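You operate a simulated robot arm through the tools that you are given. There is no shell and no other tool. Be economical: measure what you need, move in short steps, check, and stop when the job is done.

Carry out the task below with a simulated two-armed robot. There is one attempt and no reset: what you move stays moved.

## Task
Change the oily pad in the loop's drip drawer for the fresh one.
Fine: the oily pad goes in the green waste bin; shut the drawer; the green pad stays; the loop stays latched. Where these are worked on the way, their far stop is far enough and under half their travel is too little: drip drawer.
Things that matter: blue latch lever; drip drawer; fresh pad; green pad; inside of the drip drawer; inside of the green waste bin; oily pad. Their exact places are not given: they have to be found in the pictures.

Only the result counts: the job must be done as asked and must still hold three seconds after the hand-in. Knocking over, shifting, dropping, spilling or breaking anything else fails it.

## Robot
Two 7-joint arms with two-finger parallel grippers on one trunk, on a base that drives. Base frame: it is fixed to the floor where the robot stands at the start and does not move with it; the origin is under the middle of the robot, x ahead of it, y to its left, z up. Readings come in mm, rad, newtons and seconds.
The left shoulder is at the start at [20, 138, 1453], the right one opposite. Places, roughly: blue latch lever [800, -100, 900]; drip drawer [600, -100, 800]; inside of the drip drawer [600, -100, 800]; inside of the green waste bin [-900, 500, 500]. Payload 1.57 kg a hand.
The tool frame of a hand sits at the grasp point between the pads (the TCP): z along the fingers, y along the line on which they close. The tips reach 30 mm beyond it. The gripper opens to 80 mm. The fingers are 17 mm wide and 12 mm thick; the gripper's body (40 by 82 mm) begins 80 mm behind the TCP.
Orientation is told as [roll, pitch, yaw] about the base's x, y, z axes, in that order, counted from this pose: with the fingers straight down and closing along the base's y, the tool's x points along the base's -x, its y along +y and its z along -z.

## Interface
- The arms move only by the tool send_rows. It takes "left_deltas", "right_deltas" or both (then of equal length, played together; a hand with none holds still); each is a list of rows, each a list of 3 entries, a list of its own where there are three numbers: the shift along the tool's x, y, z in units of 30 mm (1.0 is 30 mm), then the turn, a rotation vector about the tool's x, y, z in units of 4 degrees (1.0 is 4 degrees), then the finger opening in mm, from 0 to 80. In form: [[[dx, dy, dz], [rx, ry, rz], jaw], ...]. A call has 1 to 8 rows; each row shifts and turns the commanded pose from where the row before left it, along the tool's axes as they then stand. A call with a number of a shift or a turn outside -1 to 1 is refused whole. Rows are played at 5 a second. More than 50 mm and 0.15 rad between two rows, or a gripper value outside its range, and nothing of the call is played. Where a pose cannot be reached the arm comes as near as it can. A force on the tool above 40 N (or 10 N above the force at the start of the call, whichever is more), or a blocked arm, ends the call early, and 0.2 s more pass. Each finger travels about 45 mm/s and halts on what it meets, pressing with about 43 N; the grip force reading is that of the motor and also rises with nothing between the fingers. The clock runs only during rows and for 0.2 s after the last one: add rows that do not move to give the fingers time. It gives the time, the measured TCP pose, the force on the tool (base axes), the opening and the grip force at its end, in the units of the frame above (readings bear some noise), with the torque about the TCP (base axes, N m) and any sound that the robot's microphone picked up.
- Cameras (640 x 400 px; columns grow to the right, rows downward): "scene" is now at [168.3, -28.1, 1307]; the picture's right is [-0.38, -0.93, 0.00], its down [-0.76, 0.31, -0.58] and it looks along [0.53, -0.22, -0.82] (base axes); focal length 257 px, centre (320, 200). "left" rides on the left gripper at [72, 7, -122] in its tool frame; the picture's right is [-0.09, 1.00, 0.00], its down [-0.84, -0.08, -0.54] and it looks along [-0.54, -0.05, 0.84] (tool axes); focal length 238 px, centre (320, 200). "right" rides on the right gripper at [72, -7, -122] in its tool frame; the picture's right is [0.09, 1.00, 0.00], its down [-0.84, 0.08, -0.54] and it looks along [-0.54, 0.05, 0.84] (tool axes); focal length 238 px, centre (320, 200).
- grab_frame(camera): a new picture of that camera. No time passes.
- slide_trunk(by): slides the trunk up (or, below 0, down) by that many mm; the arms and the scene camera ride with it, the base frame stays. It gives what a move gives, with no picture.
- base_move(legs): drives the robot by 1 to 6 legs, each [ahead, left, turn to the left] in mm, mm and rad, along the robot's own axes; the way and the turn of a leg run together, so that a leg with both is an arc; at most 1500 mm and 3.142 rad a leg. The arms and the cameras ride along, it lands a little off, and it stops where it bumps. It gives what a move gives.
- aim_head(pan, tilt): turns the head with the scene camera to pan (to the left, within 1.047 rad either way) and tilt (down, from -0.506 to 1.204), counted from straight ahead of the robot. It gives what a move gives.
- pixel_to_xyz(camera, pixels): for up to 12 pixels [column, row] of the newest picture of that camera ("zoom" is the newest enlarged one), the place [x, y, z] in the base frame of the surface seen there, good to about 3 mm. No time passes.
- inspect(camera, box): a new picture of the part [left, top, right, bottom] of that camera's present view, enlarged. No time passes.
- sign_off(): hands the job in; it is judged then, once.

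Work in short steps. Measure before you move; look again where a grasp or a placing could have gone wrong, and mend it. You have 80 turns and 58 pictures in all, those below and enlarged ones among them. Open the grippers and draw the arms clear of the work before you hand the job in, unless the task says otherwise; then end with one line.

The tools are called after "Call:" as name(argument=value, ...) on one line, values as JSON. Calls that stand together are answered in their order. send_rows: Moves the arms, as the interface text tells. Its arguments: {"type":"object","properties":{"left_deltas":{"type":"array","items":{"type":"array"}},"right_deltas":{"type":"array","items":{"type":"array"}}},"required":[]} The other tools are called the same way: slide_trunk (by) slides the trunk up or down; base_move (legs) drives the base; aim_head (pan, tilt) turns the head that bears the scene camera; grab_frame (camera) takes a picture; pixel_to_xyz (camera, pixels) gives the place of the surface under pixels of a picture; inspect (camera, box) takes an enlarged picture of a part of a camera's view; sign_off () hands the job in.

At the start:

```text
clock: 0.0
left_tool_pos: [242.0, 6.8, 1077.2]
left_tcp_rot: [-0.002, 0.0, -0.001]
left_contact_force: [-0.3, 0.5, 0.0]
left_moment: [-0.02, -0.03, 0.03]
left_opening: 80.3
left_grasp_force: 0.0
right_tool_pos: [265.9, -226.2, 1055.1]
right_tcp_rot: [0.001, -0.001, -0.001]
right_contact_force: [-0.1, -0.3, -0.3]
right_moment: [-0.03, -0.01, 0.01]
right_opening: 80.1
right_grasp_force: 0.0
trunk travel left (down, up): [-828.0, 412.0]
robot x, y, heading: [2.9, -0.6, 0.004]
head pan, tilt: [-0.384, 0.956]
```

scene: 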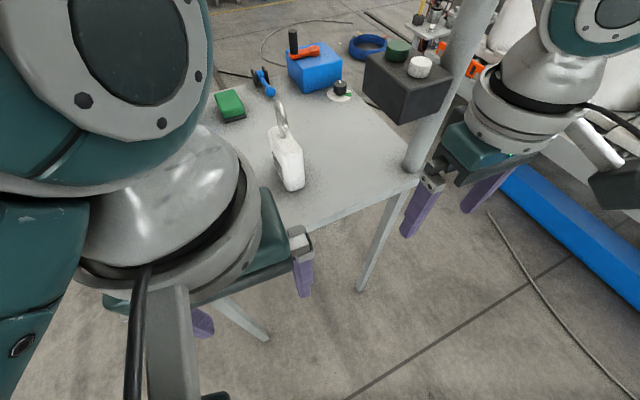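
right: 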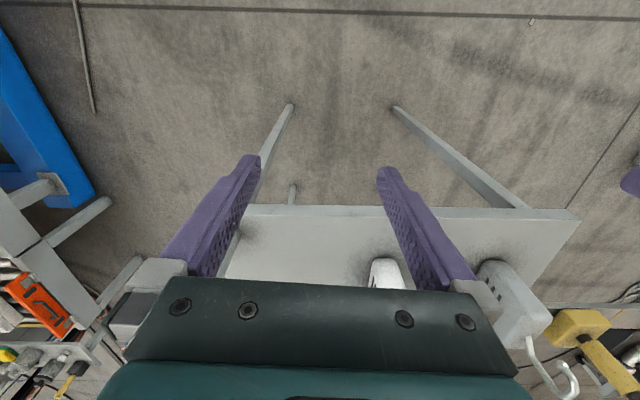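
left: 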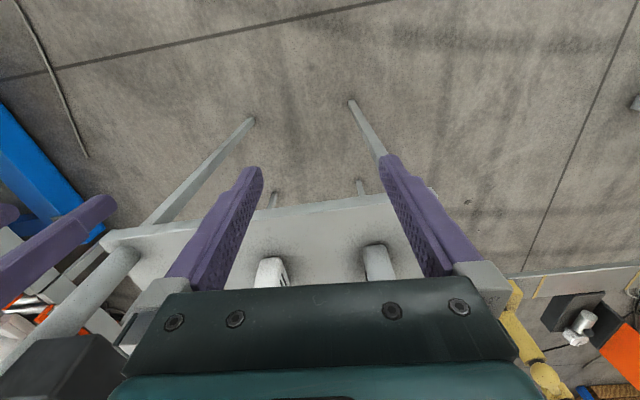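

The scene shows a table with a green pad (230,105), a blue box (313,68), a blue-handled lever (262,82) and a dark box on the post (405,85). I look closer.

Call:
inspect(camera="scene", box=[200, 0, 480, 175])

Call:
aim_head(pan=-0.15, tilt=0.6)

Call:
grab_frame(camera="scene")

```text
2.29 times, centred on (340, 88) of scene
```

zoom: 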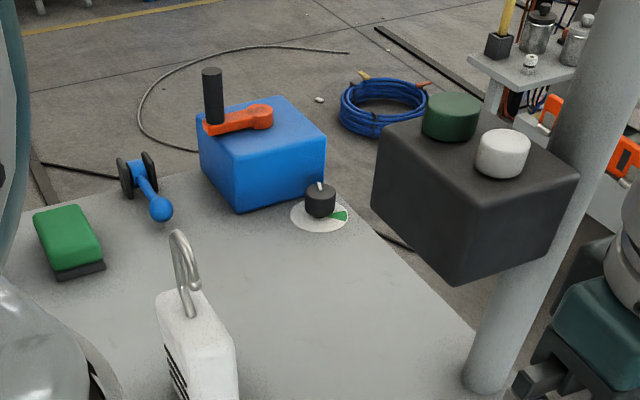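

```text
clock: 0.8
left_tool_pos: [241.6, 6.2, 1078.5]
left_tcp_rot: [0.0, 0.001, 0.0]
left_contact_force: [-0.2, 0.1, -0.7]
left_moment: [-0.01, 0.02, -0.01]
left_opening: 80.0
left_grasp_force: 0.0
right_tool_pos: [265.2, -226.0, 1055.3]
right_tcp_rot: [0.0, 0.001, 0.001]
right_contact_force: [0.4, 0.3, 0.1]
right_moment: [0.0, 0.02, 0.01]
right_opening: 80.0
right_grasp_force: 0.0
trunk travel left (down, up): [-828.0, 412.0]
robot x, y, heading: [-0.3, -1.2, -0.003]
head pan, tilt: [-0.15, 0.6]
```

```text
53 pictures are left
```

scene: 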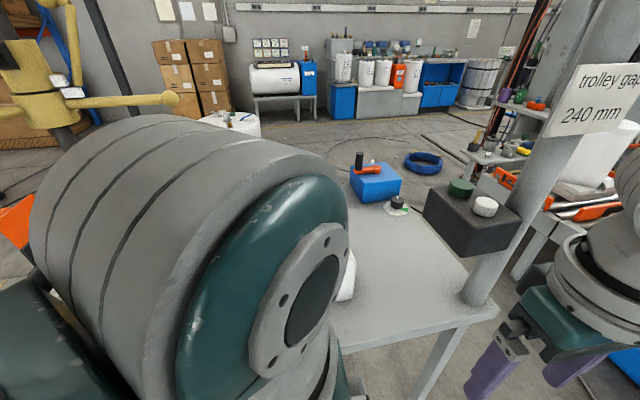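

The left arm blocks the view; I back off 350 mm for a better overview.

Call:
base_move(legs=[[-350, 0, 0]])

Call:
aim_head(pan=-0.1, tilt=0.75)

Call:
grab_frame(camera="scene")

```text
clock: 3.1
left_tool_pos: [-105.9, 8.0, 1077.9]
left_tcp_rot: [0.001, 0.001, -0.001]
left_contact_force: [-0.2, 0.3, 0.2]
left_moment: [0.02, -0.02, 0.01]
left_opening: 79.7
left_grasp_force: 0.0
right_tool_pos: [-81.8, -225.4, 1054.9]
right_tcp_rot: [0.001, 0.0, 0.0]
right_contact_force: [0.4, 0.1, 0.2]
right_moment: [-0.02, -0.02, 0.0]
right_opening: 79.9
right_grasp_force: 0.1
trunk travel left (down, up): [-828.0, 412.0]
robot x, y, heading: [-349.3, -1.2, -0.003]
head pan, tilt: [-0.15, 0.6]
```

```text
clock: 3.8
left_tool_pos: [-106.5, 6.9, 1077.8]
left_tcp_rot: [-0.001, -0.001, -0.001]
left_contact_force: [0.0, 0.3, 0.4]
left_moment: [-0.02, 0.01, 0.0]
left_opening: 80.0
left_grasp_force: 0.1
right_tool_pos: [-82.1, -226.9, 1054.6]
right_tcp_rot: [-0.001, -0.001, 0.002]
right_contact_force: [-0.6, 0.1, 0.1]
right_moment: [0.0, 0.02, 0.0]
right_opening: 79.9
right_grasp_force: 0.1
trunk travel left (down, up): [-828.0, 412.0]
robot x, y, heading: [-346.6, -0.7, 0.002]
head pan, tilt: [-0.099, 0.75]
```

```text
52 pictures are left
```

scene: 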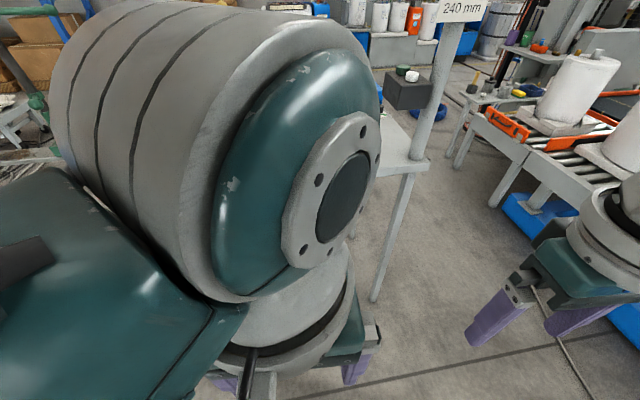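

The left arm hides the table; I move the left hand 200 mm left and 90 mm lower.

Call:
send_rows(left_deltas=[[[0, 1, 0.4], [0, 0, 0], 80], [[0, 1, 0.4], [0, 0, 0], 80], [[0, 1, 0.4], [0, 0, 0], 80], [[0, 1, 0.4], [0, 0, 0], 80], [[0, 1, 0.4], [0, 0, 0], 80], [[0, 1, 0.4], [0, 0, 0], 80], [[0, 1, 0.4], [0, 0, 0], 80], [[0, 1, 0.4], [0, 0, 0], 80]])

Call:
grab_frame(camera="scene")

```text
clock: 5.6
left_tool_pos: [-105.9, 247.0, 983.6]
left_tcp_rot: [0.001, 0.002, 0.0]
left_contact_force: [-0.3, -0.6, 0.0]
left_moment: [-0.01, 0.01, -0.02]
left_opening: 80.2
left_grasp_force: 0.0
right_tool_pos: [-82.2, -227.0, 1054.4]
right_tcp_rot: [0.0, 0.001, 0.003]
right_contact_force: [0.2, -0.3, -0.1]
right_moment: [0.04, -0.02, 0.01]
right_opening: 79.9
right_grasp_force: 0.0
trunk travel left (down, up): [-828.0, 412.0]
robot x, y, heading: [-346.8, 3.1, -0.004]
head pan, tilt: [-0.099, 0.75]
```

```text
51 pictures are left
```

scene: 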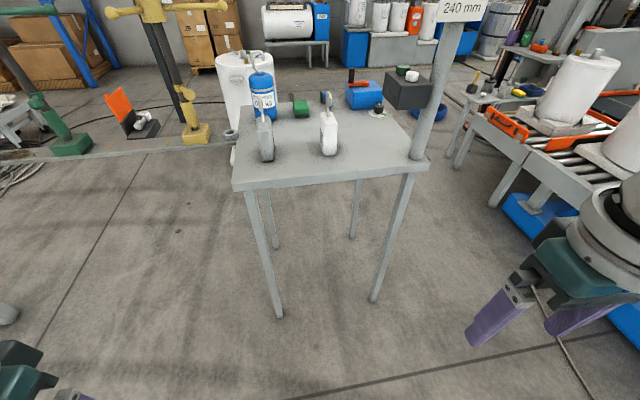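

Now the table is clear; I zoom in on it and measure.

Call:
inspect(camera="scene", box=[220, 40, 460, 190])

Call:
pixel_to_xyz(camera="scene", pixels=[[262, 95], [302, 104], [301, 114], [326, 97], [329, 115], [330, 150], [365, 88], [378, 108], [404, 95], [246, 190], [420, 170], [300, 125]])

```text
2.67 times, centred on (340, 115) of scene
```

zoom: 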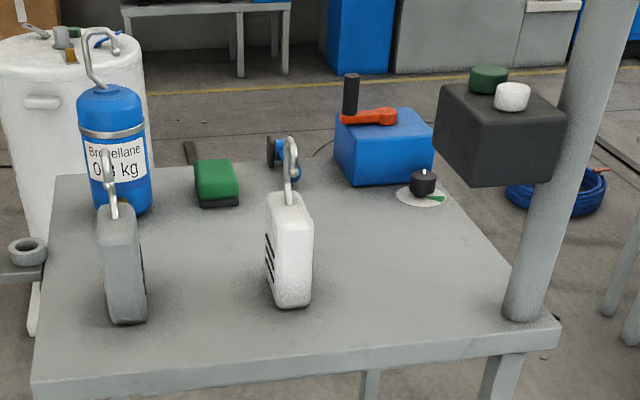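

```text
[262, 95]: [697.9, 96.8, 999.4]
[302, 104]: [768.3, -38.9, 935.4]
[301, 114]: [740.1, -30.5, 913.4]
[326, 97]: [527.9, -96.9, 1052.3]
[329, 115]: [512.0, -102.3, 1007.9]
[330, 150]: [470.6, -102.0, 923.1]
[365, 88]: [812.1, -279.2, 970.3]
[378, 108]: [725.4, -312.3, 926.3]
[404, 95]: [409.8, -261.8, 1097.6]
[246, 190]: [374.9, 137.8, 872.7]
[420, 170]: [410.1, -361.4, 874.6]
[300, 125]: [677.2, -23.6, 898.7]
```

Tabletop lies at z≈898 with its front edge x≈380–410; the drawer isn't visible. I lower the trunk to look beneath the table.

Call:
slide_trunk(by=-600)

Call:
aim_head(pan=-0.1, tilt=-0.05)

Call:
grab_frame(camera="scene")

```text
refused: -600 is not a number from -400 to 400
```

```text
clock: 6.7
left_tool_pos: [-106.0, 246.4, 983.1]
left_tcp_rot: [-0.001, 0.001, 0.0]
left_contact_force: [0.5, 0.9, 0.1]
left_moment: [0.0, 0.01, 0.04]
left_opening: 79.9
left_grasp_force: 0.1
right_tool_pos: [-81.5, -225.4, 1056.0]
right_tcp_rot: [-0.001, 0.0, 0.002]
right_contact_force: [0.1, -0.1, -0.4]
right_moment: [0.0, 0.0, -0.02]
right_opening: 80.0
right_grasp_force: 0.0
trunk travel left (down, up): [-828.0, 412.0]
robot x, y, heading: [-347.0, -0.9, -0.002]
head pan, tilt: [-0.099, -0.051]
```

```text
49 pictures are left
```

scene: 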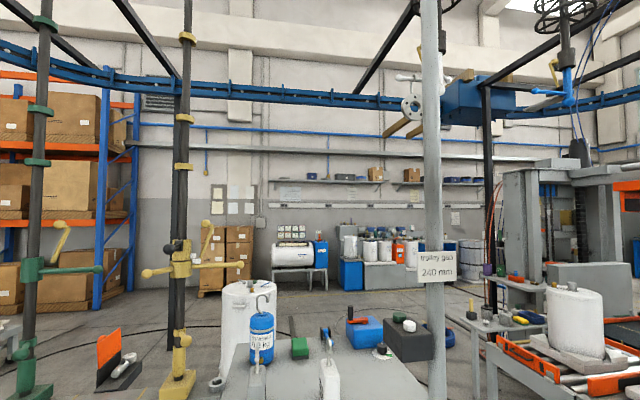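

The lever on the table's far side matches the blue latch lever. I lower the trunk by 400 twice and look under the table.

Call:
slide_trunk(by=-400)

Call:
slide_trunk(by=-200)

Call:
grab_frame(camera="scene")

```text
clock: 10.6
left_tool_pos: [-107.1, 247.2, 583.5]
left_tcp_rot: [0.001, 0.0, 0.0]
left_contact_force: [0.1, 0.8, 0.1]
left_moment: [-0.02, 0.0, 0.01]
left_opening: 79.9
left_grasp_force: 0.1
right_tool_pos: [-82.5, -225.3, 655.2]
right_tcp_rot: [0.002, 0.002, 0.003]
right_contact_force: [0.8, -0.8, -0.9]
right_moment: [0.0, -0.03, 0.01]
right_opening: 79.7
right_grasp_force: 0.0
trunk travel left (down, up): [-428.0, 812.0]
robot x, y, heading: [-346.7, -2.8, -0.005]
head pan, tilt: [-0.099, -0.051]
```

```text
clock: 12.7
left_tool_pos: [-105.4, 246.8, 382.9]
left_tcp_rot: [-0.002, 0.0, 0.0]
left_contact_force: [0.6, 0.2, -0.2]
left_moment: [0.01, 0.01, -0.02]
left_opening: 80.0
left_grasp_force: 0.3
right_tool_pos: [-83.1, -226.1, 455.1]
right_tcp_rot: [-0.002, 0.002, 0.001]
right_contact_force: [0.1, -0.1, 0.0]
right_moment: [-0.01, 0.02, -0.01]
right_opening: 80.2
right_grasp_force: 0.1
trunk travel left (down, up): [-228.0, 1012.0]
robot x, y, heading: [-347.1, 2.1, 0.001]
head pan, tilt: [-0.099, -0.051]
```

```text
48 pictures are left
```

scene: 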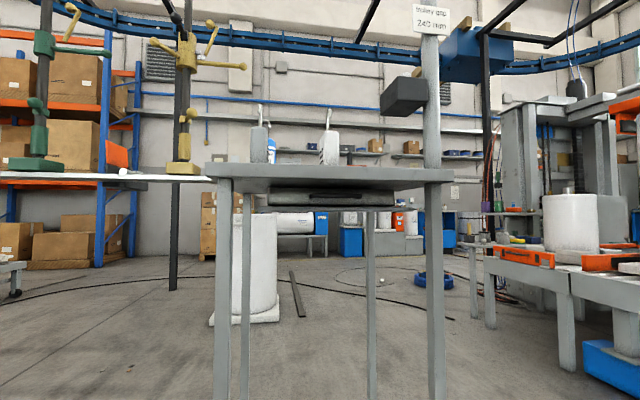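

A drawer is visible under the tabletop at about (330,195). I zoom and measure.

Call:
inspect(camera="scene", box=[200, 100, 460, 262])

Call:
pixel_to_xyz(camera="scene", pixels=[[272, 198], [390, 198], [330, 190], [330, 197], [330, 203], [300, 195], [370, 195], [355, 204], [225, 170], [440, 175], [330, 168], [330, 178]])

```text
2.46 times, centred on (330, 181) of scene
```

zoom: 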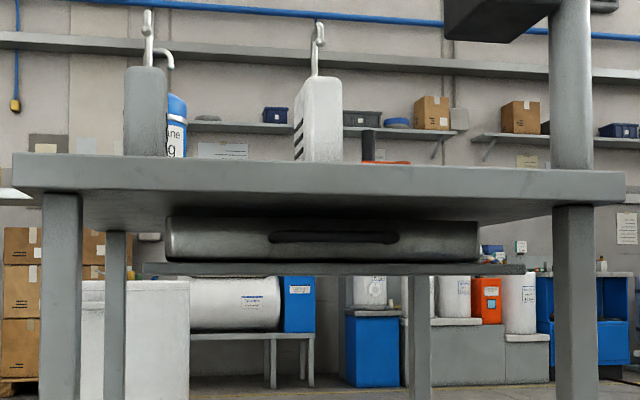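

```text
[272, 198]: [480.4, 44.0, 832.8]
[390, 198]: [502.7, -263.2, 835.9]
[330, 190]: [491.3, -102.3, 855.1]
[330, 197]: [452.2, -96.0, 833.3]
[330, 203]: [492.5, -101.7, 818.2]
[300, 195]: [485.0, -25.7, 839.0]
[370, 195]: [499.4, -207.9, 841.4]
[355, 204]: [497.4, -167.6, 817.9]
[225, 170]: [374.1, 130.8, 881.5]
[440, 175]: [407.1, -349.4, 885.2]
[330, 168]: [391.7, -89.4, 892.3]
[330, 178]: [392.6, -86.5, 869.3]
```

The drawer front is at x≈490 (slightly yawed, ~0.07 rad), and what looks like a bar handle at (330,197) sits at about [452,-96,833]. I raise the trunk 200 mm, move the right hand forward and up, and start rotating it to point ahead with jaws closing vertically.

Call:
slide_trunk(by=200)

Call:
send_rows(right_deltas=[[[-1, 0, -0.74], [0, 0, 0], 80], [[-1, 0, -0.74], [0, 0, 0], 80], [[-1, 0, -0.74], [0, 0, 0], 80], [[-1, 0, -0.74], [0, 0, 0], 80], [[-1, 0, -0.74], [0, 0, 0], 80], [[-1, 0, -0.74], [0, 0, 0], 80], [[-1, 0, -0.74], [0, 0, 0], 80], [[-1, 0, -0.74], [0, 0, 0], 80]])

Call:
send_rows(right_deltas=[[[0, 0, 0], [0.962, -0.962, -0.962], 30], [[0, 0, 0], [0.962, -0.962, -0.962], 30], [[0, 0, 0], [0.962, -0.962, -0.962], 30], [[0, 0, 0], [0.962, -0.962, -0.962], 30], [[0, 0, 0], [0.962, -0.962, -0.962], 30], [[0, 0, 0], [0.962, -0.962, -0.962], 30]])

```text
clock: 14.9
left_tool_pos: [-105.7, 246.9, 583.2]
left_tcp_rot: [0.0, 0.002, -0.001]
left_contact_force: [0.9, 0.1, 0.1]
left_moment: [-0.02, -0.03, 0.01]
left_opening: 80.1
left_grasp_force: 0.1
right_tool_pos: [-82.9, -224.3, 654.2]
right_tcp_rot: [0.0, 0.0, 0.001]
right_contact_force: [-0.2, 0.4, 0.1]
right_moment: [0.01, 0.03, 0.02]
right_opening: 80.1
right_grasp_force: 0.1
trunk travel left (down, up): [-428.0, 812.0]
robot x, y, heading: [-345.6, 1.8, 0.003]
head pan, tilt: [-0.099, -0.051]
```

```text
clock: 16.7
left_tool_pos: [-107.4, 245.6, 582.4]
left_tcp_rot: [0.0, 0.002, 0.0]
left_contact_force: [0.2, -0.1, 0.0]
left_moment: [0.0, -0.06, 0.04]
left_opening: 79.9
left_grasp_force: 0.0
right_tool_pos: [134.6, -229.3, 833.5]
right_tcp_rot: [-0.001, -0.001, 0.005]
right_contact_force: [0.5, 0.0, 0.1]
right_moment: [0.0, 0.0, -0.01]
right_opening: 80.1
right_grasp_force: 0.0
right hand out of reach, approached as far as the arm can: row 8
trunk travel left (down, up): [-428.0, 812.0]
robot x, y, heading: [-347.8, 1.0, 0.002]
head pan, tilt: [-0.099, -0.051]
```

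```text
clock: 18.1
left_tool_pos: [-106.0, 247.5, 581.3]
left_tcp_rot: [0.0, -0.001, 0.0]
left_contact_force: [0.4, 0.5, 0.5]
left_moment: [-0.01, 0.04, 0.01]
left_opening: 80.0
left_grasp_force: 0.2
right_tool_pos: [224.7, -226.2, 827.9]
right_tcp_rot: [-0.491, -0.296, 0.494]
right_contact_force: [0.7, -0.3, 0.6]
right_moment: [0.0, 0.03, -0.02]
right_opening: 30.0
right_grasp_force: 0.0
right hand out of reach, approached as far as the arm can: row 1, 2, 3, 4, 5, 6
trunk travel left (down, up): [-428.0, 812.0]
robot x, y, heading: [-345.7, -2.2, -0.001]
head pan, tilt: [-0.099, -0.051]
```

The hand is part-turned and drifted forward to x=225 (some rows were out of reach). I continue the rotation.

Call:
send_rows(right_deltas=[[[0, 0, 0], [0.962, -0.962, -0.962], 30], [[0, 0, 0], [0.962, -0.962, -0.962], 30], [[0, 0, 0], [0.962, -0.962, -0.962], 30], [[0, 0, 0], [0.962, -0.962, -0.962], 30], [[0, 0, 0], [0.962, -0.962, -0.962], 30], [[0, 0, 0], [0.962, -0.962, -0.962], 30]])

Call:
send_rows(right_deltas=[[[0, 0, 0], [0.962, -0.962, -0.962], 30], [[0, 0, 0], [0.962, -0.962, -0.962], 30], [[0, 0, 0], [0.962, -0.962, -0.962], 30], [[0, 0, 0], [0.962, -0.962, -0.962], 30], [[0, 0, 0], [0.962, -0.962, -0.962], 30], [[0, 0, 0], [0.962, -0.962, -0.962], 30]])

Call:
grab_frame(camera="scene")

```text
clock: 19.5
left_tool_pos: [-106.5, 246.9, 582.2]
left_tcp_rot: [-0.001, 0.0, 0.0]
left_contact_force: [0.0, -0.8, -0.1]
left_moment: [0.01, 0.01, -0.02]
left_opening: 80.0
left_grasp_force: 0.0
right_tool_pos: [286.0, -221.7, 814.9]
right_tcp_rot: [-1.083, -0.296, 1.084]
right_contact_force: [-0.4, -0.4, -0.1]
right_moment: [-0.03, -0.02, -0.01]
right_opening: 30.0
right_grasp_force: 0.1
right hand out of reach, approached as far as the arm can: row 1, 2, 3, 4, 5, 6
trunk travel left (down, up): [-428.0, 812.0]
robot x, y, heading: [-345.9, -1.9, 0.002]
head pan, tilt: [-0.099, -0.051]
```

```text
clock: 20.9
left_tool_pos: [-105.3, 246.7, 583.7]
left_tcp_rot: [-0.001, 0.001, 0.0]
left_contact_force: [0.4, -0.2, -0.6]
left_moment: [-0.01, 0.01, 0.0]
left_opening: 80.1
left_grasp_force: 0.1
right_tool_pos: [288.0, -222.4, 838.5]
right_tcp_rot: [-1.573, 0.003, 1.573]
right_contact_force: [-0.2, 0.4, -0.3]
right_moment: [0.02, -0.01, 0.0]
right_opening: 30.1
right_grasp_force: 0.0
right hand out of reach, approached as far as the arm can: row 1, 5, 6
trunk travel left (down, up): [-428.0, 812.0]
robot x, y, heading: [-349.5, -2.4, -0.004]
head pan, tilt: [-0.099, -0.051]
```

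```text
46 pictures are left
```

scene: 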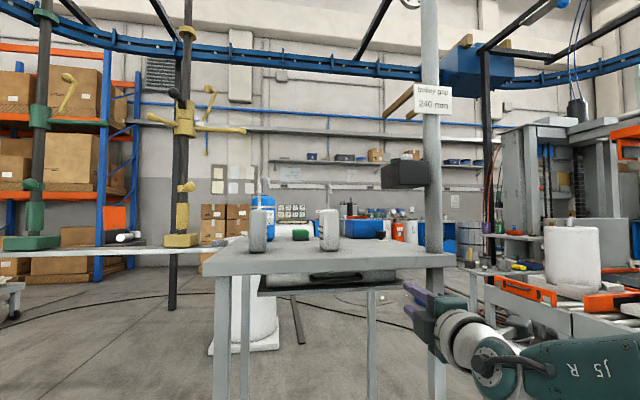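

The right hand now points ahead at [288,-222,838]. I turn the base 0.07 rad to align with the table and sidestep 75 mm left, then look at the handle.

Call:
base_move(legs=[[0, 0, 0.07], [0, 75, 0]])

Call:
grab_frame(camera="right")

Call:
inspect(camera="scene", box=[240, 210, 480, 360])

```text
clock: 22.4
left_tool_pos: [-129.6, 337.3, 582.8]
left_tcp_rot: [0.001, -0.001, 0.072]
left_contact_force: [0.0, 0.4, 0.6]
left_moment: [-0.01, 0.0, -0.02]
left_opening: 79.9
left_grasp_force: 0.0
right_tool_pos: [296.8, -102.2, 836.8]
right_tcp_rot: [-1.57, 0.001, 1.642]
right_contact_force: [-0.3, 0.5, -0.4]
right_moment: [-0.02, -0.04, -0.01]
right_opening: 30.2
right_grasp_force: 0.0
trunk travel left (down, up): [-428.0, 812.0]
robot x, y, heading: [-353.3, 74.3, 0.075]
head pan, tilt: [-0.099, -0.051]
```

```text
45 pictures are left
```

right: 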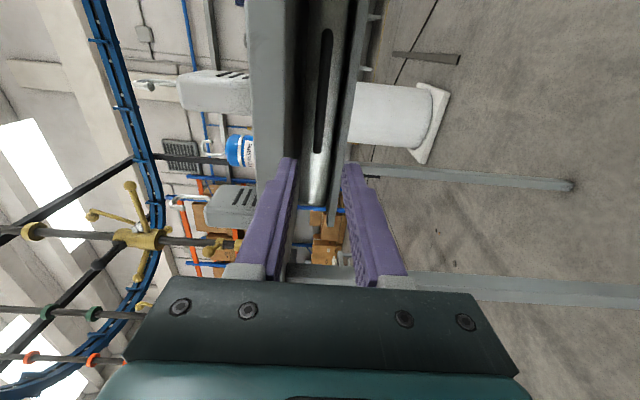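

```text
2.67 times, centred on (360, 285) of scene
```

zoom: 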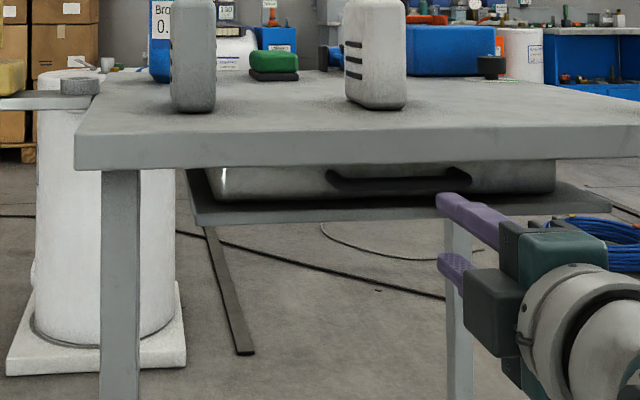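

The dark bar handle shows at zoom (330–468,180) and right (322,100). I measure it and the shelf beneath.

Call:
pixel_to_xyz(camera="zoom", pixels=[[400, 184], [360, 182], [440, 183], [335, 176], [465, 174], [260, 180], [520, 180], [260, 222], [260, 210], [400, 150], [275, 77]])

Call:
pixel_to_xyz(camera="right", pixels=[[325, 60], [324, 90], [321, 130], [325, 36], [318, 148], [310, 180], [348, 100], [290, 100], [262, 100]])

```text
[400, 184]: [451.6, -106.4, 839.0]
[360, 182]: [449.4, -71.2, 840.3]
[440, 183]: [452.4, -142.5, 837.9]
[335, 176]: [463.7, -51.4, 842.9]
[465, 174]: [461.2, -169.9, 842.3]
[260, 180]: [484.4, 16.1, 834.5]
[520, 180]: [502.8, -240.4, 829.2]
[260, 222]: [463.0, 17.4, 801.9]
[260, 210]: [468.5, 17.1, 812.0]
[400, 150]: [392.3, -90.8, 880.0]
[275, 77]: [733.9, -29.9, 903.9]
```

```text
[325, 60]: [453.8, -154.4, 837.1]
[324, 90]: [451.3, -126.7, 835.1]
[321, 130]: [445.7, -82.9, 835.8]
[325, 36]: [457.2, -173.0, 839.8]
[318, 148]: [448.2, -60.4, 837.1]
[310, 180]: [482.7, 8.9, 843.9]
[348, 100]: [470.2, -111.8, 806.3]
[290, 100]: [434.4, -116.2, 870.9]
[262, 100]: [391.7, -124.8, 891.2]
```

Bar: z≈837, front x≈451, centre y≈-111; shelf top z≈812. I narrow the jaw to 24 mm, shift 20 mm right, and drive forward 100 mm.

Call:
send_rows(right_deltas=[[[0.6, -0.05, 0], [0, 0, 0], 24], [[0, 0, 0], [0, 0, 0], 24]])

Call:
base_move(legs=[[100, 0, 0]])

Call:
grab_frame(camera="right")

Call:
pixel_to_xyz(camera="right", pixels=[[325, 60], [322, 90], [318, 120]])

```text
clock: 23.0
left_tool_pos: [-129.0, 337.0, 583.3]
left_tcp_rot: [0.0, -0.001, 0.071]
left_contact_force: [-0.6, -0.8, -0.4]
left_moment: [-0.02, 0.02, 0.01]
left_opening: 79.9
left_grasp_force: 0.0
right_tool_pos: [298.0, -119.8, 838.5]
right_tcp_rot: [-1.57, -0.001, 1.642]
right_contact_force: [0.6, 0.3, -0.5]
right_moment: [-0.01, 0.0, 0.03]
right_opening: 23.9
right_grasp_force: 0.0
trunk travel left (down, up): [-428.0, 812.0]
robot x, y, heading: [-355.8, 73.7, 0.078]
head pan, tilt: [-0.099, -0.051]
```

```text
clock: 24.1
left_tool_pos: [-29.9, 343.3, 583.4]
left_tcp_rot: [0.0, 0.001, 0.071]
left_contact_force: [-0.3, -0.4, -0.5]
left_moment: [0.02, -0.01, 0.02]
left_opening: 79.9
left_grasp_force: 0.0
right_tool_pos: [398.7, -112.9, 838.9]
right_tcp_rot: [-1.57, 0.001, 1.642]
right_contact_force: [-0.1, -0.2, 0.6]
right_moment: [0.0, 0.02, 0.01]
right_opening: 24.1
right_grasp_force: 0.0
trunk travel left (down, up): [-428.0, 812.0]
robot x, y, heading: [-254.2, 78.2, 0.078]
head pan, tilt: [-0.099, -0.051]
```

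```text
43 pictures are left
```

right: 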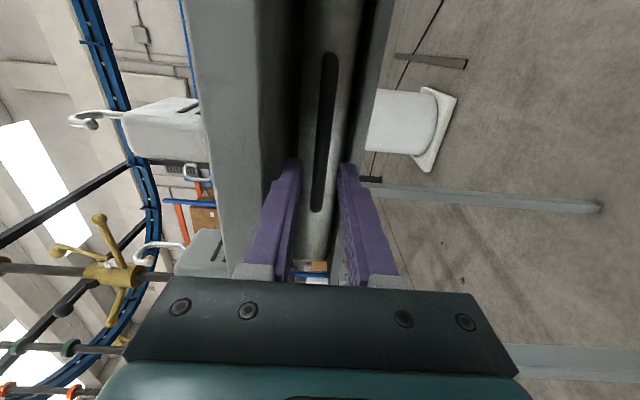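

```text
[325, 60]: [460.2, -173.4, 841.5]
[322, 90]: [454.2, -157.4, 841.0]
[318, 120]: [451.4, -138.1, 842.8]
```

The fingers straddle the bar; I advance 36 mm and close.

Call:
send_rows(right_deltas=[[[0, 0, 0.6], [0, 0, 0], 24], [[0, 0, 0.6], [0, 0, 0], 24], [[0, 0, 0], [0, 0, 0], 24], [[0, 0, 0], [0, 0, 0], 0], [[0, 0, 0], [0, 0, 0], 0], [[0, 0, 0], [0, 0, 0], 0]])

Call:
grab_frame(camera="right")

```text
clock: 25.5
left_tool_pos: [-31.4, 344.3, 582.8]
left_tcp_rot: [-0.001, -0.001, 0.072]
left_contact_force: [-0.5, -0.4, -0.6]
left_moment: [0.0, 0.0, 0.02]
left_opening: 80.2
left_grasp_force: 0.1
right_tool_pos: [398.1, -113.6, 838.0]
right_tcp_rot: [-1.572, 0.002, 1.643]
right_contact_force: [0.8, 1.1, 0.5]
right_moment: [-0.02, -0.04, 0.02]
right_opening: 0.2
right_grasp_force: 21.2
right hand out of reach, approached as far as the arm can: row 1, 2
trunk travel left (down, up): [-428.0, 812.0]
robot x, y, heading: [-255.2, 82.6, 0.077]
head pan, tilt: [-0.099, -0.051]
```

```text
42 pictures are left
```

right: 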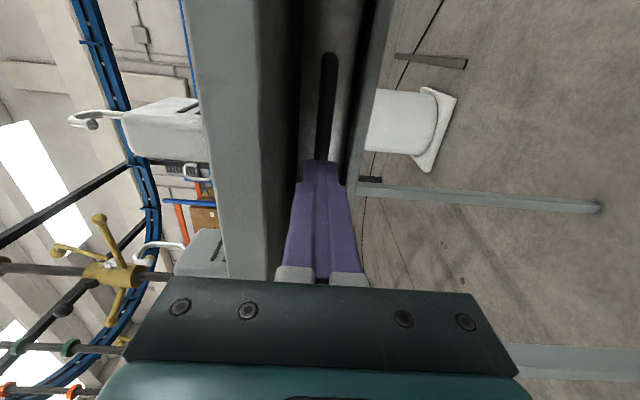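

The arm is at full reach and closed on nothing; I reopen to 24 mm and drive the base forward 36 mm instead.

Call:
send_rows(right_deltas=[[[0, 0, 0], [0, 0, 0], 24], [[0, 0, 0], [0, 0, 0], 24], [[0, 0, 0], [0, 0, 0], 24]])

Call:
base_move(legs=[[36, 0, 0]])

Call:
grab_frame(camera="right")

```text
clock: 26.3
left_tool_pos: [-30.7, 344.2, 583.4]
left_tcp_rot: [0.002, 0.001, 0.071]
left_contact_force: [1.0, -0.2, -0.2]
left_moment: [0.03, 0.02, 0.01]
left_opening: 80.1
left_grasp_force: 0.1
right_tool_pos: [397.4, -115.1, 838.8]
right_tcp_rot: [-1.572, 0.001, 1.642]
right_contact_force: [-0.6, -0.7, -0.9]
right_moment: [-0.01, 0.01, 0.0]
right_opening: 24.0
right_grasp_force: 0.1
trunk travel left (down, up): [-428.0, 812.0]
robot x, y, heading: [-250.8, 82.5, 0.07]
head pan, tilt: [-0.099, -0.051]
```

```text
clock: 27.2
left_tool_pos: [6.2, 346.9, 581.6]
left_tcp_rot: [0.001, 0.0, 0.071]
left_contact_force: [0.4, 0.4, 0.0]
left_moment: [0.0, 0.0, 0.07]
left_opening: 80.2
left_grasp_force: 0.0
right_tool_pos: [434.5, -111.2, 838.8]
right_tcp_rot: [-1.571, 0.003, 1.642]
right_contact_force: [0.9, 0.5, -0.2]
right_moment: [0.01, 0.05, -0.04]
right_opening: 24.0
right_grasp_force: 0.1
trunk travel left (down, up): [-428.0, 812.0]
robot x, y, heading: [-219.7, 85.9, 0.07]
head pan, tilt: [-0.099, -0.051]
```

```text
41 pictures are left
```

right: 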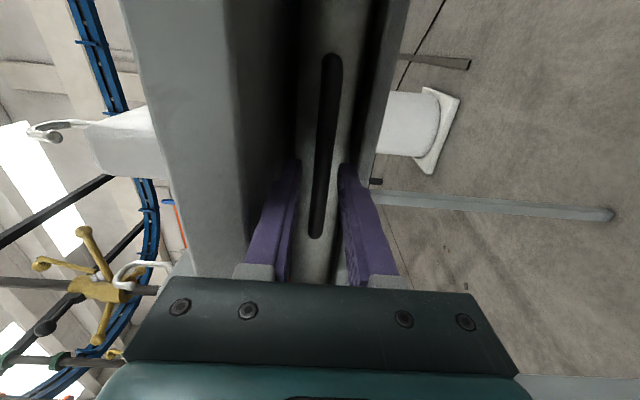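

The tips are around the bar; I close.

Call:
send_rows(right_deltas=[[[0, 0, 0], [0, 0, 0], 0], [[0, 0, 0], [0, 0, 0], 0], [[0, 0, 0], [0, 0, 0], 0]])

```text
clock: 28.0
left_tool_pos: [5.1, 347.3, 582.0]
left_tcp_rot: [0.001, 0.0, 0.071]
left_contact_force: [0.4, -0.4, 0.3]
left_moment: [0.04, 0.0, 0.01]
left_opening: 80.1
left_grasp_force: 0.1
right_tool_pos: [433.3, -112.0, 838.9]
right_tcp_rot: [-1.569, 0.003, 1.642]
right_contact_force: [1.0, -0.9, -3.4]
right_moment: [0.0, 0.11, 0.05]
right_opening: 11.7
right_grasp_force: 28.5
trunk travel left (down, up): [-428.0, 812.0]
robot x, y, heading: [-217.8, 85.0, 0.069]
head pan, tilt: [-0.099, -0.051]
```

Gripped at 11.7 mm. I pull back 150 mm with the arm (it stops by itself on too much force).

Call:
send_rows(right_deltas=[[[0, 0, -0.7], [0, 0, 0], 0], [[0, 0, -0.7], [0, 0, 0], 0], [[0, 0, -0.7], [0, 0, 0], 0], [[0, 0, -0.7], [0, 0, 0], 0], [[0, 0, -0.7], [0, 0, 0], 0], [[0, 0, -0.7], [0, 0, 0], 0], [[0, 0, -0.7], [0, 0, 0], 0], [[0, 0, 0], [0, 0, 0], 0]])

Call:
grab_frame(camera="right")

```text
clock: 29.8
left_tool_pos: [3.9, 346.7, 582.6]
left_tcp_rot: [-0.001, 0.003, 0.072]
left_contact_force: [-0.6, 0.0, -0.2]
left_moment: [0.01, -0.01, 0.01]
left_opening: 79.7
left_grasp_force: 0.1
right_tool_pos: [285.9, -122.5, 837.3]
right_tcp_rot: [-1.569, 0.001, 1.639]
right_contact_force: [-1.0, -0.8, -4.4]
right_moment: [0.09, 0.11, -0.34]
right_opening: 11.5
right_grasp_force: 28.9
trunk travel left (down, up): [-428.0, 812.0]
robot x, y, heading: [-217.0, 82.4, 0.075]
head pan, tilt: [-0.099, -0.051]
```

```text
40 pictures are left
```

right: 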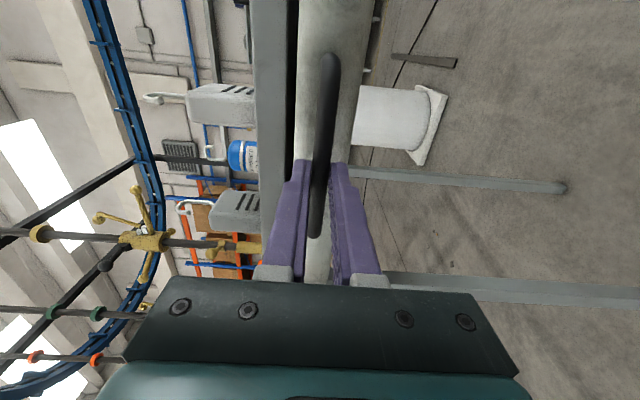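

The drawer slid out 147 mm easily. I keep pulling towards the stop.

Call:
send_rows(right_deltas=[[[0, 0, -0.5], [0, 0, 0], 0], [[0, 0, -0.5], [0, 0, 0], 0], [[0, 0, -0.5], [0, 0, 0], 0], [[0, 0, -0.5], [0, 0, 0], 0], [[0, 0, -0.5], [0, 0, 0], 0], [[0, 0, -0.5], [0, 0, 0], 0], [[0, 0, 0], [0, 0, 0], 0]])

```text
clock: 31.4
left_tool_pos: [3.3, 346.1, 582.2]
left_tcp_rot: [0.0, 0.001, 0.073]
left_contact_force: [0.3, 0.4, 0.2]
left_moment: [0.01, -0.02, -0.02]
left_opening: 79.8
left_grasp_force: 0.1
right_tool_pos: [195.5, -129.0, 838.1]
right_tcp_rot: [-1.568, 0.0, 1.643]
right_contact_force: [0.4, -2.8, -9.9]
right_moment: [0.02, 0.24, -0.36]
right_opening: 11.7
right_grasp_force: 29.4
trunk travel left (down, up): [-428.0, 812.0]
robot x, y, heading: [-220.1, 82.9, 0.067]
head pan, tilt: [-0.099, -0.051]
```

Out 238 mm. One more gentle pull to find the stop.

Call:
send_rows(right_deltas=[[[0, 0, -0.4], [0, 0, 0], 0], [[0, 0, -0.4], [0, 0, 0], 0], [[0, 0, -0.4], [0, 0, 0], 0], [[0, 0, -0.4], [0, 0, 0], 0], [[0, 0, -0.4], [0, 0, 0], 0], [[0, 0, 0], [0, 0, 0], 0]])

Call:
aim_head(pan=-0.3, tilt=0.5)

Call:
grab_frame(camera="scene")

```text
clock: 32.8
left_tool_pos: [4.5, 346.5, 582.8]
left_tcp_rot: [-0.001, 0.0, 0.071]
left_contact_force: [-1.5, 0.3, 0.0]
left_moment: [-0.04, -0.02, -0.02]
left_opening: 80.2
left_grasp_force: 0.1
right_tool_pos: [138.3, -132.9, 839.6]
right_tcp_rot: [-1.572, 0.003, 1.642]
right_contact_force: [0.1, -0.4, 0.1]
right_moment: [0.01, 0.03, 0.01]
right_opening: 0.0
right_grasp_force: 21.7
trunk travel left (down, up): [-428.0, 812.0]
robot x, y, heading: [-218.6, 82.7, 0.074]
head pan, tilt: [-0.099, -0.051]
```

```text
clock: 33.8
left_tool_pos: [5.1, 346.8, 583.5]
left_tcp_rot: [0.0, 0.0, 0.07]
left_contact_force: [-0.5, 0.2, 0.5]
left_moment: [0.01, -0.02, -0.01]
left_opening: 80.0
left_grasp_force: 0.0
right_tool_pos: [137.8, -132.5, 839.2]
right_tcp_rot: [-1.57, 0.0, 1.644]
right_contact_force: [-0.2, 0.9, 0.4]
right_moment: [-0.01, 0.0, -0.02]
right_opening: 0.1
right_grasp_force: 21.7
trunk travel left (down, up): [-428.0, 812.0]
robot x, y, heading: [-216.1, 83.5, 0.07]
head pan, tilt: [-0.3, 0.499]
```

```text
39 pictures are left
```

scene: 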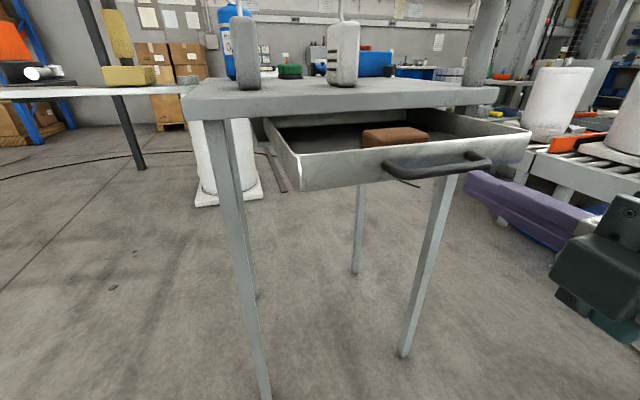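

The jaw slid off at the stop; the drawer is open and the brown oily pad is visible at (395,137). I zoom and measure.

Call:
inspect(camera="scene", box=[220, 40, 540, 240])

Call:
pixel_to_xyz(camera="scene", pixels=[[395, 132], [368, 134], [425, 134], [390, 143], [368, 141], [300, 170], [300, 150], [440, 168], [520, 135], [330, 145], [310, 132], [400, 100]])

```text
2.00 times, centred on (380, 140) of scene
```

zoom: 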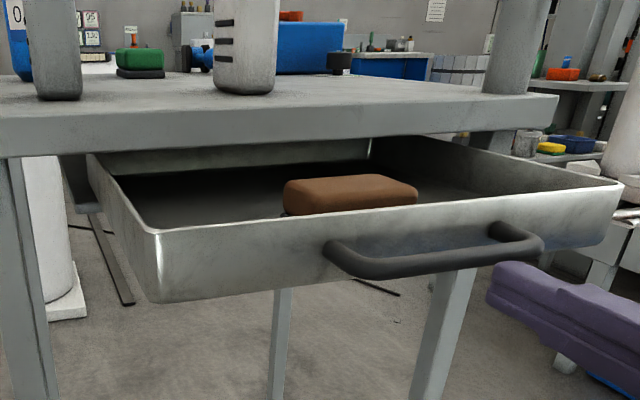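

```text
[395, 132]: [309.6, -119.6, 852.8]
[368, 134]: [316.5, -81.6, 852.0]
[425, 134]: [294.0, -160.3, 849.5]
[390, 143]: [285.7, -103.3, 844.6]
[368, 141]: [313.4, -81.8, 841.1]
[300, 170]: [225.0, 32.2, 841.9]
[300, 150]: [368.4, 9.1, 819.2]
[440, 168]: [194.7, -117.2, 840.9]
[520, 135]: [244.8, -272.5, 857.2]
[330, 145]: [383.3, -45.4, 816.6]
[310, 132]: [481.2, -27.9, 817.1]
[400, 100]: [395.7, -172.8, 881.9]
```

Oily pad: centre about [305,-120], top z≈853, drawer floor z≈817. I back off 150 mm, raise the trunk 400 mm to the starting height, and look for the fresh pad.

Call:
base_move(legs=[[-180, 0, 0]])

Call:
slide_trunk(by=400)

Call:
aim_head(pan=-0.1, tilt=0.6)

Call:
grab_frame(camera="scene")

```text
clock: 35.3
left_tool_pos: [-171.7, 334.0, 582.7]
left_tcp_rot: [0.0, -0.001, 0.074]
left_contact_force: [0.5, 0.0, -0.3]
left_moment: [0.0, 0.01, 0.01]
left_opening: 80.1
left_grasp_force: 0.1
right_tool_pos: [-39.0, -146.0, 839.1]
right_tcp_rot: [-1.57, 0.002, 1.644]
right_contact_force: [0.6, -0.6, -0.8]
right_moment: [0.0, -0.01, -0.01]
right_opening: 0.0
right_grasp_force: 21.7
trunk travel left (down, up): [-428.0, 812.0]
robot x, y, heading: [-393.9, 68.9, 0.071]
head pan, tilt: [-0.3, 0.499]
```

```text
clock: 39.1
left_tool_pos: [-171.6, 333.8, 982.4]
left_tcp_rot: [-0.001, 0.0, 0.074]
left_contact_force: [-0.1, -0.4, 0.0]
left_moment: [0.02, 0.03, 0.0]
left_opening: 79.8
left_grasp_force: 0.1
right_tool_pos: [-37.6, -145.2, 1238.0]
right_tcp_rot: [-1.571, 0.003, 1.644]
right_contact_force: [-0.2, -0.6, 0.0]
right_moment: [0.0, 0.0, -0.01]
right_opening: 0.0
right_grasp_force: 21.2
trunk travel left (down, up): [-828.0, 412.0]
robot x, y, heading: [-394.8, 72.3, 0.074]
head pan, tilt: [-0.3, 0.499]
```

```text
clock: 39.8
left_tool_pos: [-172.5, 333.9, 982.6]
left_tcp_rot: [0.0, -0.001, 0.074]
left_contact_force: [0.3, 0.9, 0.3]
left_moment: [-0.03, -0.02, -0.01]
left_opening: 80.1
left_grasp_force: 0.0
right_tool_pos: [-37.2, -146.4, 1238.8]
right_tcp_rot: [-1.571, 0.002, 1.643]
right_contact_force: [-0.3, 0.7, -0.7]
right_moment: [-0.01, -0.01, 0.01]
right_opening: 0.0
right_grasp_force: 21.4
trunk travel left (down, up): [-828.0, 412.0]
robot x, y, heading: [-393.3, 69.8, 0.076]
head pan, tilt: [-0.099, 0.6]
```

```text
37 pictures are left
```

scene: 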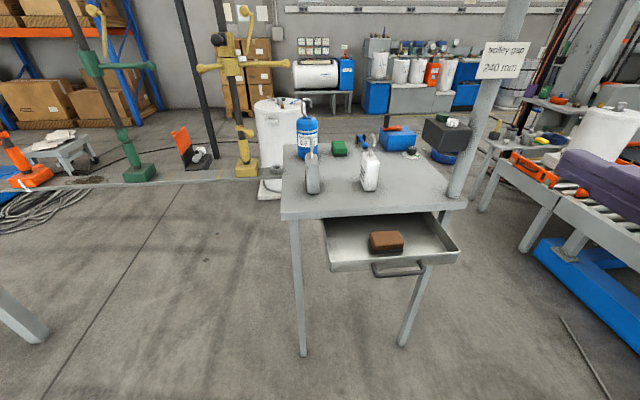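

The open drawer and oily pad are clear. There's a small cart at (60,140) with something pale on it, and something else at far left. I look there.

Call:
inspect(camera="scene", box=[0, 90, 200, 215])

Call:
aim_head(pan=1.0, tilt=0.55)

Call:
grab_frame(camera="scene")

```text
3.20 times, centred on (100, 152) of scene
```

zoom: 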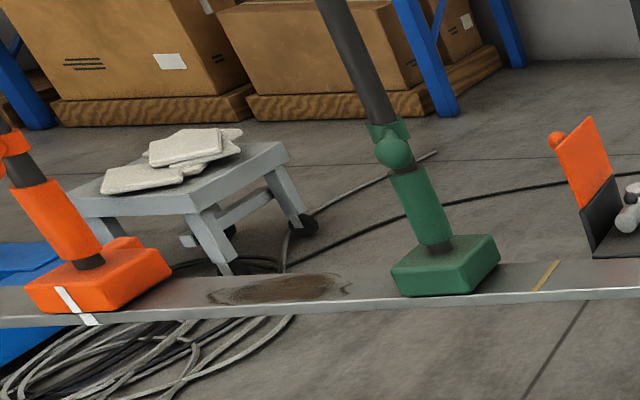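

```text
clock: 41.2
left_tool_pos: [-171.8, 334.1, 982.8]
left_tcp_rot: [0.001, 0.0, 0.073]
left_contact_force: [0.7, 0.1, 0.3]
left_moment: [0.01, 0.0, -0.01]
left_opening: 80.2
left_grasp_force: 0.0
right_tool_pos: [-38.1, -143.9, 1239.7]
right_tcp_rot: [-1.57, 0.002, 1.645]
right_contact_force: [0.7, -0.1, 0.1]
right_moment: [0.01, 0.01, 0.04]
right_opening: 0.3
right_grasp_force: 21.1
trunk travel left (down, up): [-828.0, 412.0]
robot x, y, heading: [-394.3, 72.2, 0.073]
head pan, tilt: [1.0, 0.55]
```

```text
35 pictures are left
```

scene: 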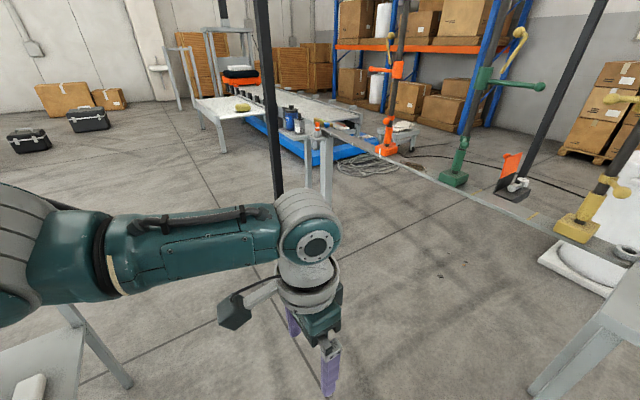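

A second table with a pale pad shows at the bottom left (30,390). I measure and zoom.

Call:
pixel_to_xyz(camera="scene", pixels=[[25, 385], [60, 345], [78, 392], [5, 345], [70, 320], [30, 395]])

Call:
inspect(camera="scene", box=[0, 300, 160, 400])

```text
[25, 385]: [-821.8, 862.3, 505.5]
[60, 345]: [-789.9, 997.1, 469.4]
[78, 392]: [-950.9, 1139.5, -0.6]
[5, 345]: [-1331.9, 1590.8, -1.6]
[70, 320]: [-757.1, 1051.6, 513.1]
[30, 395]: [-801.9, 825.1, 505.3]
```

```text
4.00 times, centred on (80, 350) of scene
```

zoom: 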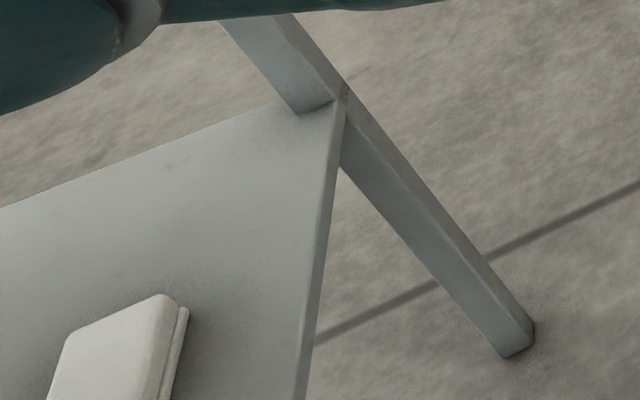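

A white pad with top z≈505 sits on a low table at about [-820,850] — the fresh pad. I turn left 1.5 rad to look at that table and the bin.

Call:
base_move(legs=[[0, 0, 1.5]])

Call:
aim_head(pan=0.75, tilt=0.75)

Call:
grab_frame(camera="scene")

```text
clock: 45.2
left_tool_pos: [-639.9, 312.8, 982.7]
left_tcp_rot: [0.0, 0.0, 1.568]
left_contact_force: [-0.8, -0.5, 0.0]
left_moment: [0.0, -0.01, -0.01]
left_opening: 79.8
left_grasp_force: 0.1
right_tool_pos: [-151.3, 410.1, 1238.2]
right_tcp_rot: [-1.572, 0.002, 3.137]
right_contact_force: [0.5, -0.3, 0.4]
right_moment: [-0.01, 0.01, -0.02]
right_opening: 0.0
right_grasp_force: 21.2
trunk travel left (down, up): [-828.0, 412.0]
robot x, y, heading: [-394.3, 70.6, 1.568]
head pan, tilt: [1.0, 0.55]
```

```text
clock: 46.0
left_tool_pos: [-640.3, 312.7, 983.2]
left_tcp_rot: [0.001, 0.001, 1.569]
left_contact_force: [-0.2, 0.0, 0.3]
left_moment: [0.01, -0.01, 0.0]
left_opening: 80.0
left_grasp_force: 0.0
right_tool_pos: [-153.2, 410.2, 1238.7]
right_tcp_rot: [-1.572, 0.001, 3.139]
right_contact_force: [1.2, 0.6, 0.0]
right_moment: [-0.02, 0.03, 0.02]
right_opening: 0.0
right_grasp_force: 21.7
trunk travel left (down, up): [-828.0, 412.0]
robot x, y, heading: [-395.7, 70.4, 1.565]
head pan, tilt: [0.75, 0.75]
```

```text
33 pictures are left
```

scene: 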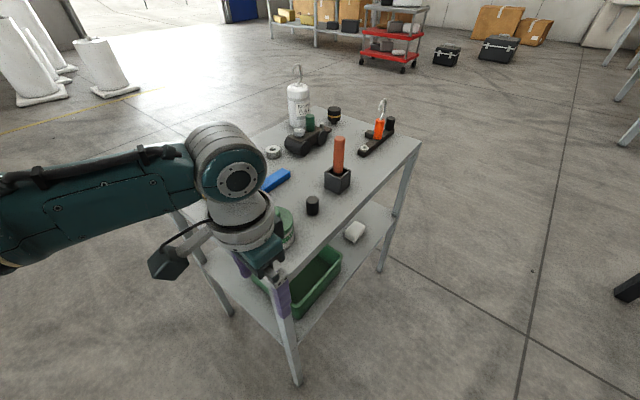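

The cart has a lower shelf bearing the white pad (355,232) and the green bin (313,280). I zoom and measure.

Call:
inspect(camera="scene", box=[190, 170, 430, 320])

Call:
pixel_to_xyz(camera="scene", pixels=[[355, 230], [348, 236], [362, 226], [383, 225], [290, 318], [303, 298], [340, 265], [318, 268], [330, 230], [415, 145], [285, 272], [300, 330]])

```text
2.67 times, centred on (310, 245) of scene
```

zoom: 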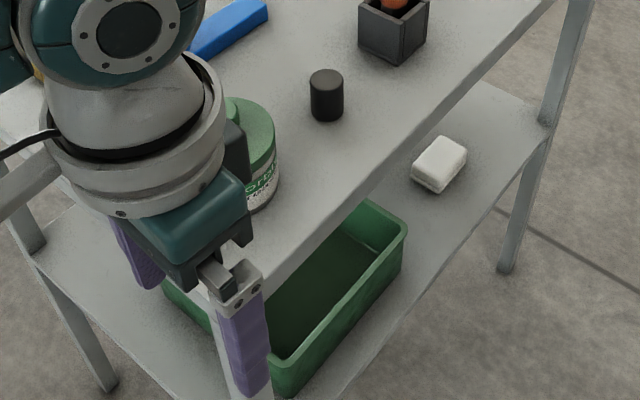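

```text
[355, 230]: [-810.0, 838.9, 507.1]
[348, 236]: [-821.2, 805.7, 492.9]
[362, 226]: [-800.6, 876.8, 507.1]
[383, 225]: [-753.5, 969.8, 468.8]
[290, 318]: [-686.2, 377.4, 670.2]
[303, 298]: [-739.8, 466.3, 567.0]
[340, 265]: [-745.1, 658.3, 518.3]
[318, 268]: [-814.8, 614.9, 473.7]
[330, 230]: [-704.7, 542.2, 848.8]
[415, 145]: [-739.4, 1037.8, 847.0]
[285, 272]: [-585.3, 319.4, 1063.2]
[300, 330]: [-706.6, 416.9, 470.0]
```

Lower shelf z≈470, near edge x≈-740; bin rim ≈ z 560. I measure the pad corners and bin rim more finely.

Call:
pixel_to_xyz(camera="zoom", pixels=[[413, 160], [440, 138], [465, 153], [440, 176], [415, 175], [438, 190], [464, 163], [405, 228], [372, 203], [290, 375], [280, 320], [390, 265]])

Call:
inspect(camera="scene", box=[328, 205, 392, 245])

Call:
pixel_to_xyz(camera="zoom", pixels=[[320, 200], [220, 240], [300, 190], [340, 260], [400, 200], [260, 290], [300, 300], [380, 240], [300, 150], [250, 220], [230, 270], [350, 180]])

```text
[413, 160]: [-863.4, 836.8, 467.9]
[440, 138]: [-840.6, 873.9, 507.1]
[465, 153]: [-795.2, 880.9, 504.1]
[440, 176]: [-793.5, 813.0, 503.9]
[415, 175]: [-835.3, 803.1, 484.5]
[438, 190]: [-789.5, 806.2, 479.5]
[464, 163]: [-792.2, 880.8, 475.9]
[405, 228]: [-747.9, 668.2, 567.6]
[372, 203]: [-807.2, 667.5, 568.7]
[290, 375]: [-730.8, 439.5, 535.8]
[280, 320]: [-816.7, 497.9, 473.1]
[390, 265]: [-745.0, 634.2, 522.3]
```

```text
10.00 times, centred on (360, 225) of scene
```

zoom: 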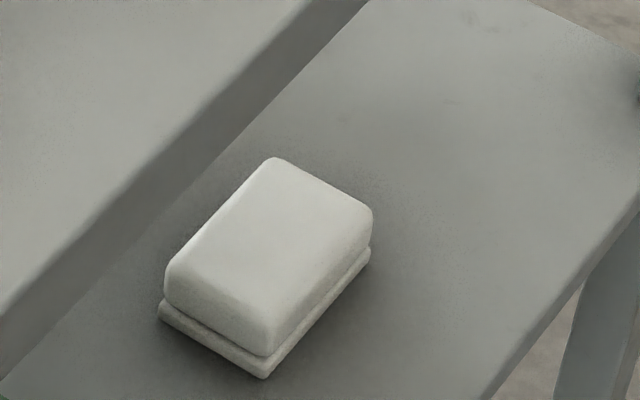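

```text
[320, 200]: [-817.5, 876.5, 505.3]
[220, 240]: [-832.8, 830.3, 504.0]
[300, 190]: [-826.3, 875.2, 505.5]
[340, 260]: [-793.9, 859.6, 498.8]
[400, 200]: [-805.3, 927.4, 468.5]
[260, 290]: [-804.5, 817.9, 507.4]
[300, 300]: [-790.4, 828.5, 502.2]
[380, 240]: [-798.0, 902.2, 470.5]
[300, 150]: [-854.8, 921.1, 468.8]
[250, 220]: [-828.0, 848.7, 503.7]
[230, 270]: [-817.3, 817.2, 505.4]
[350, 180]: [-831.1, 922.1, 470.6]
```

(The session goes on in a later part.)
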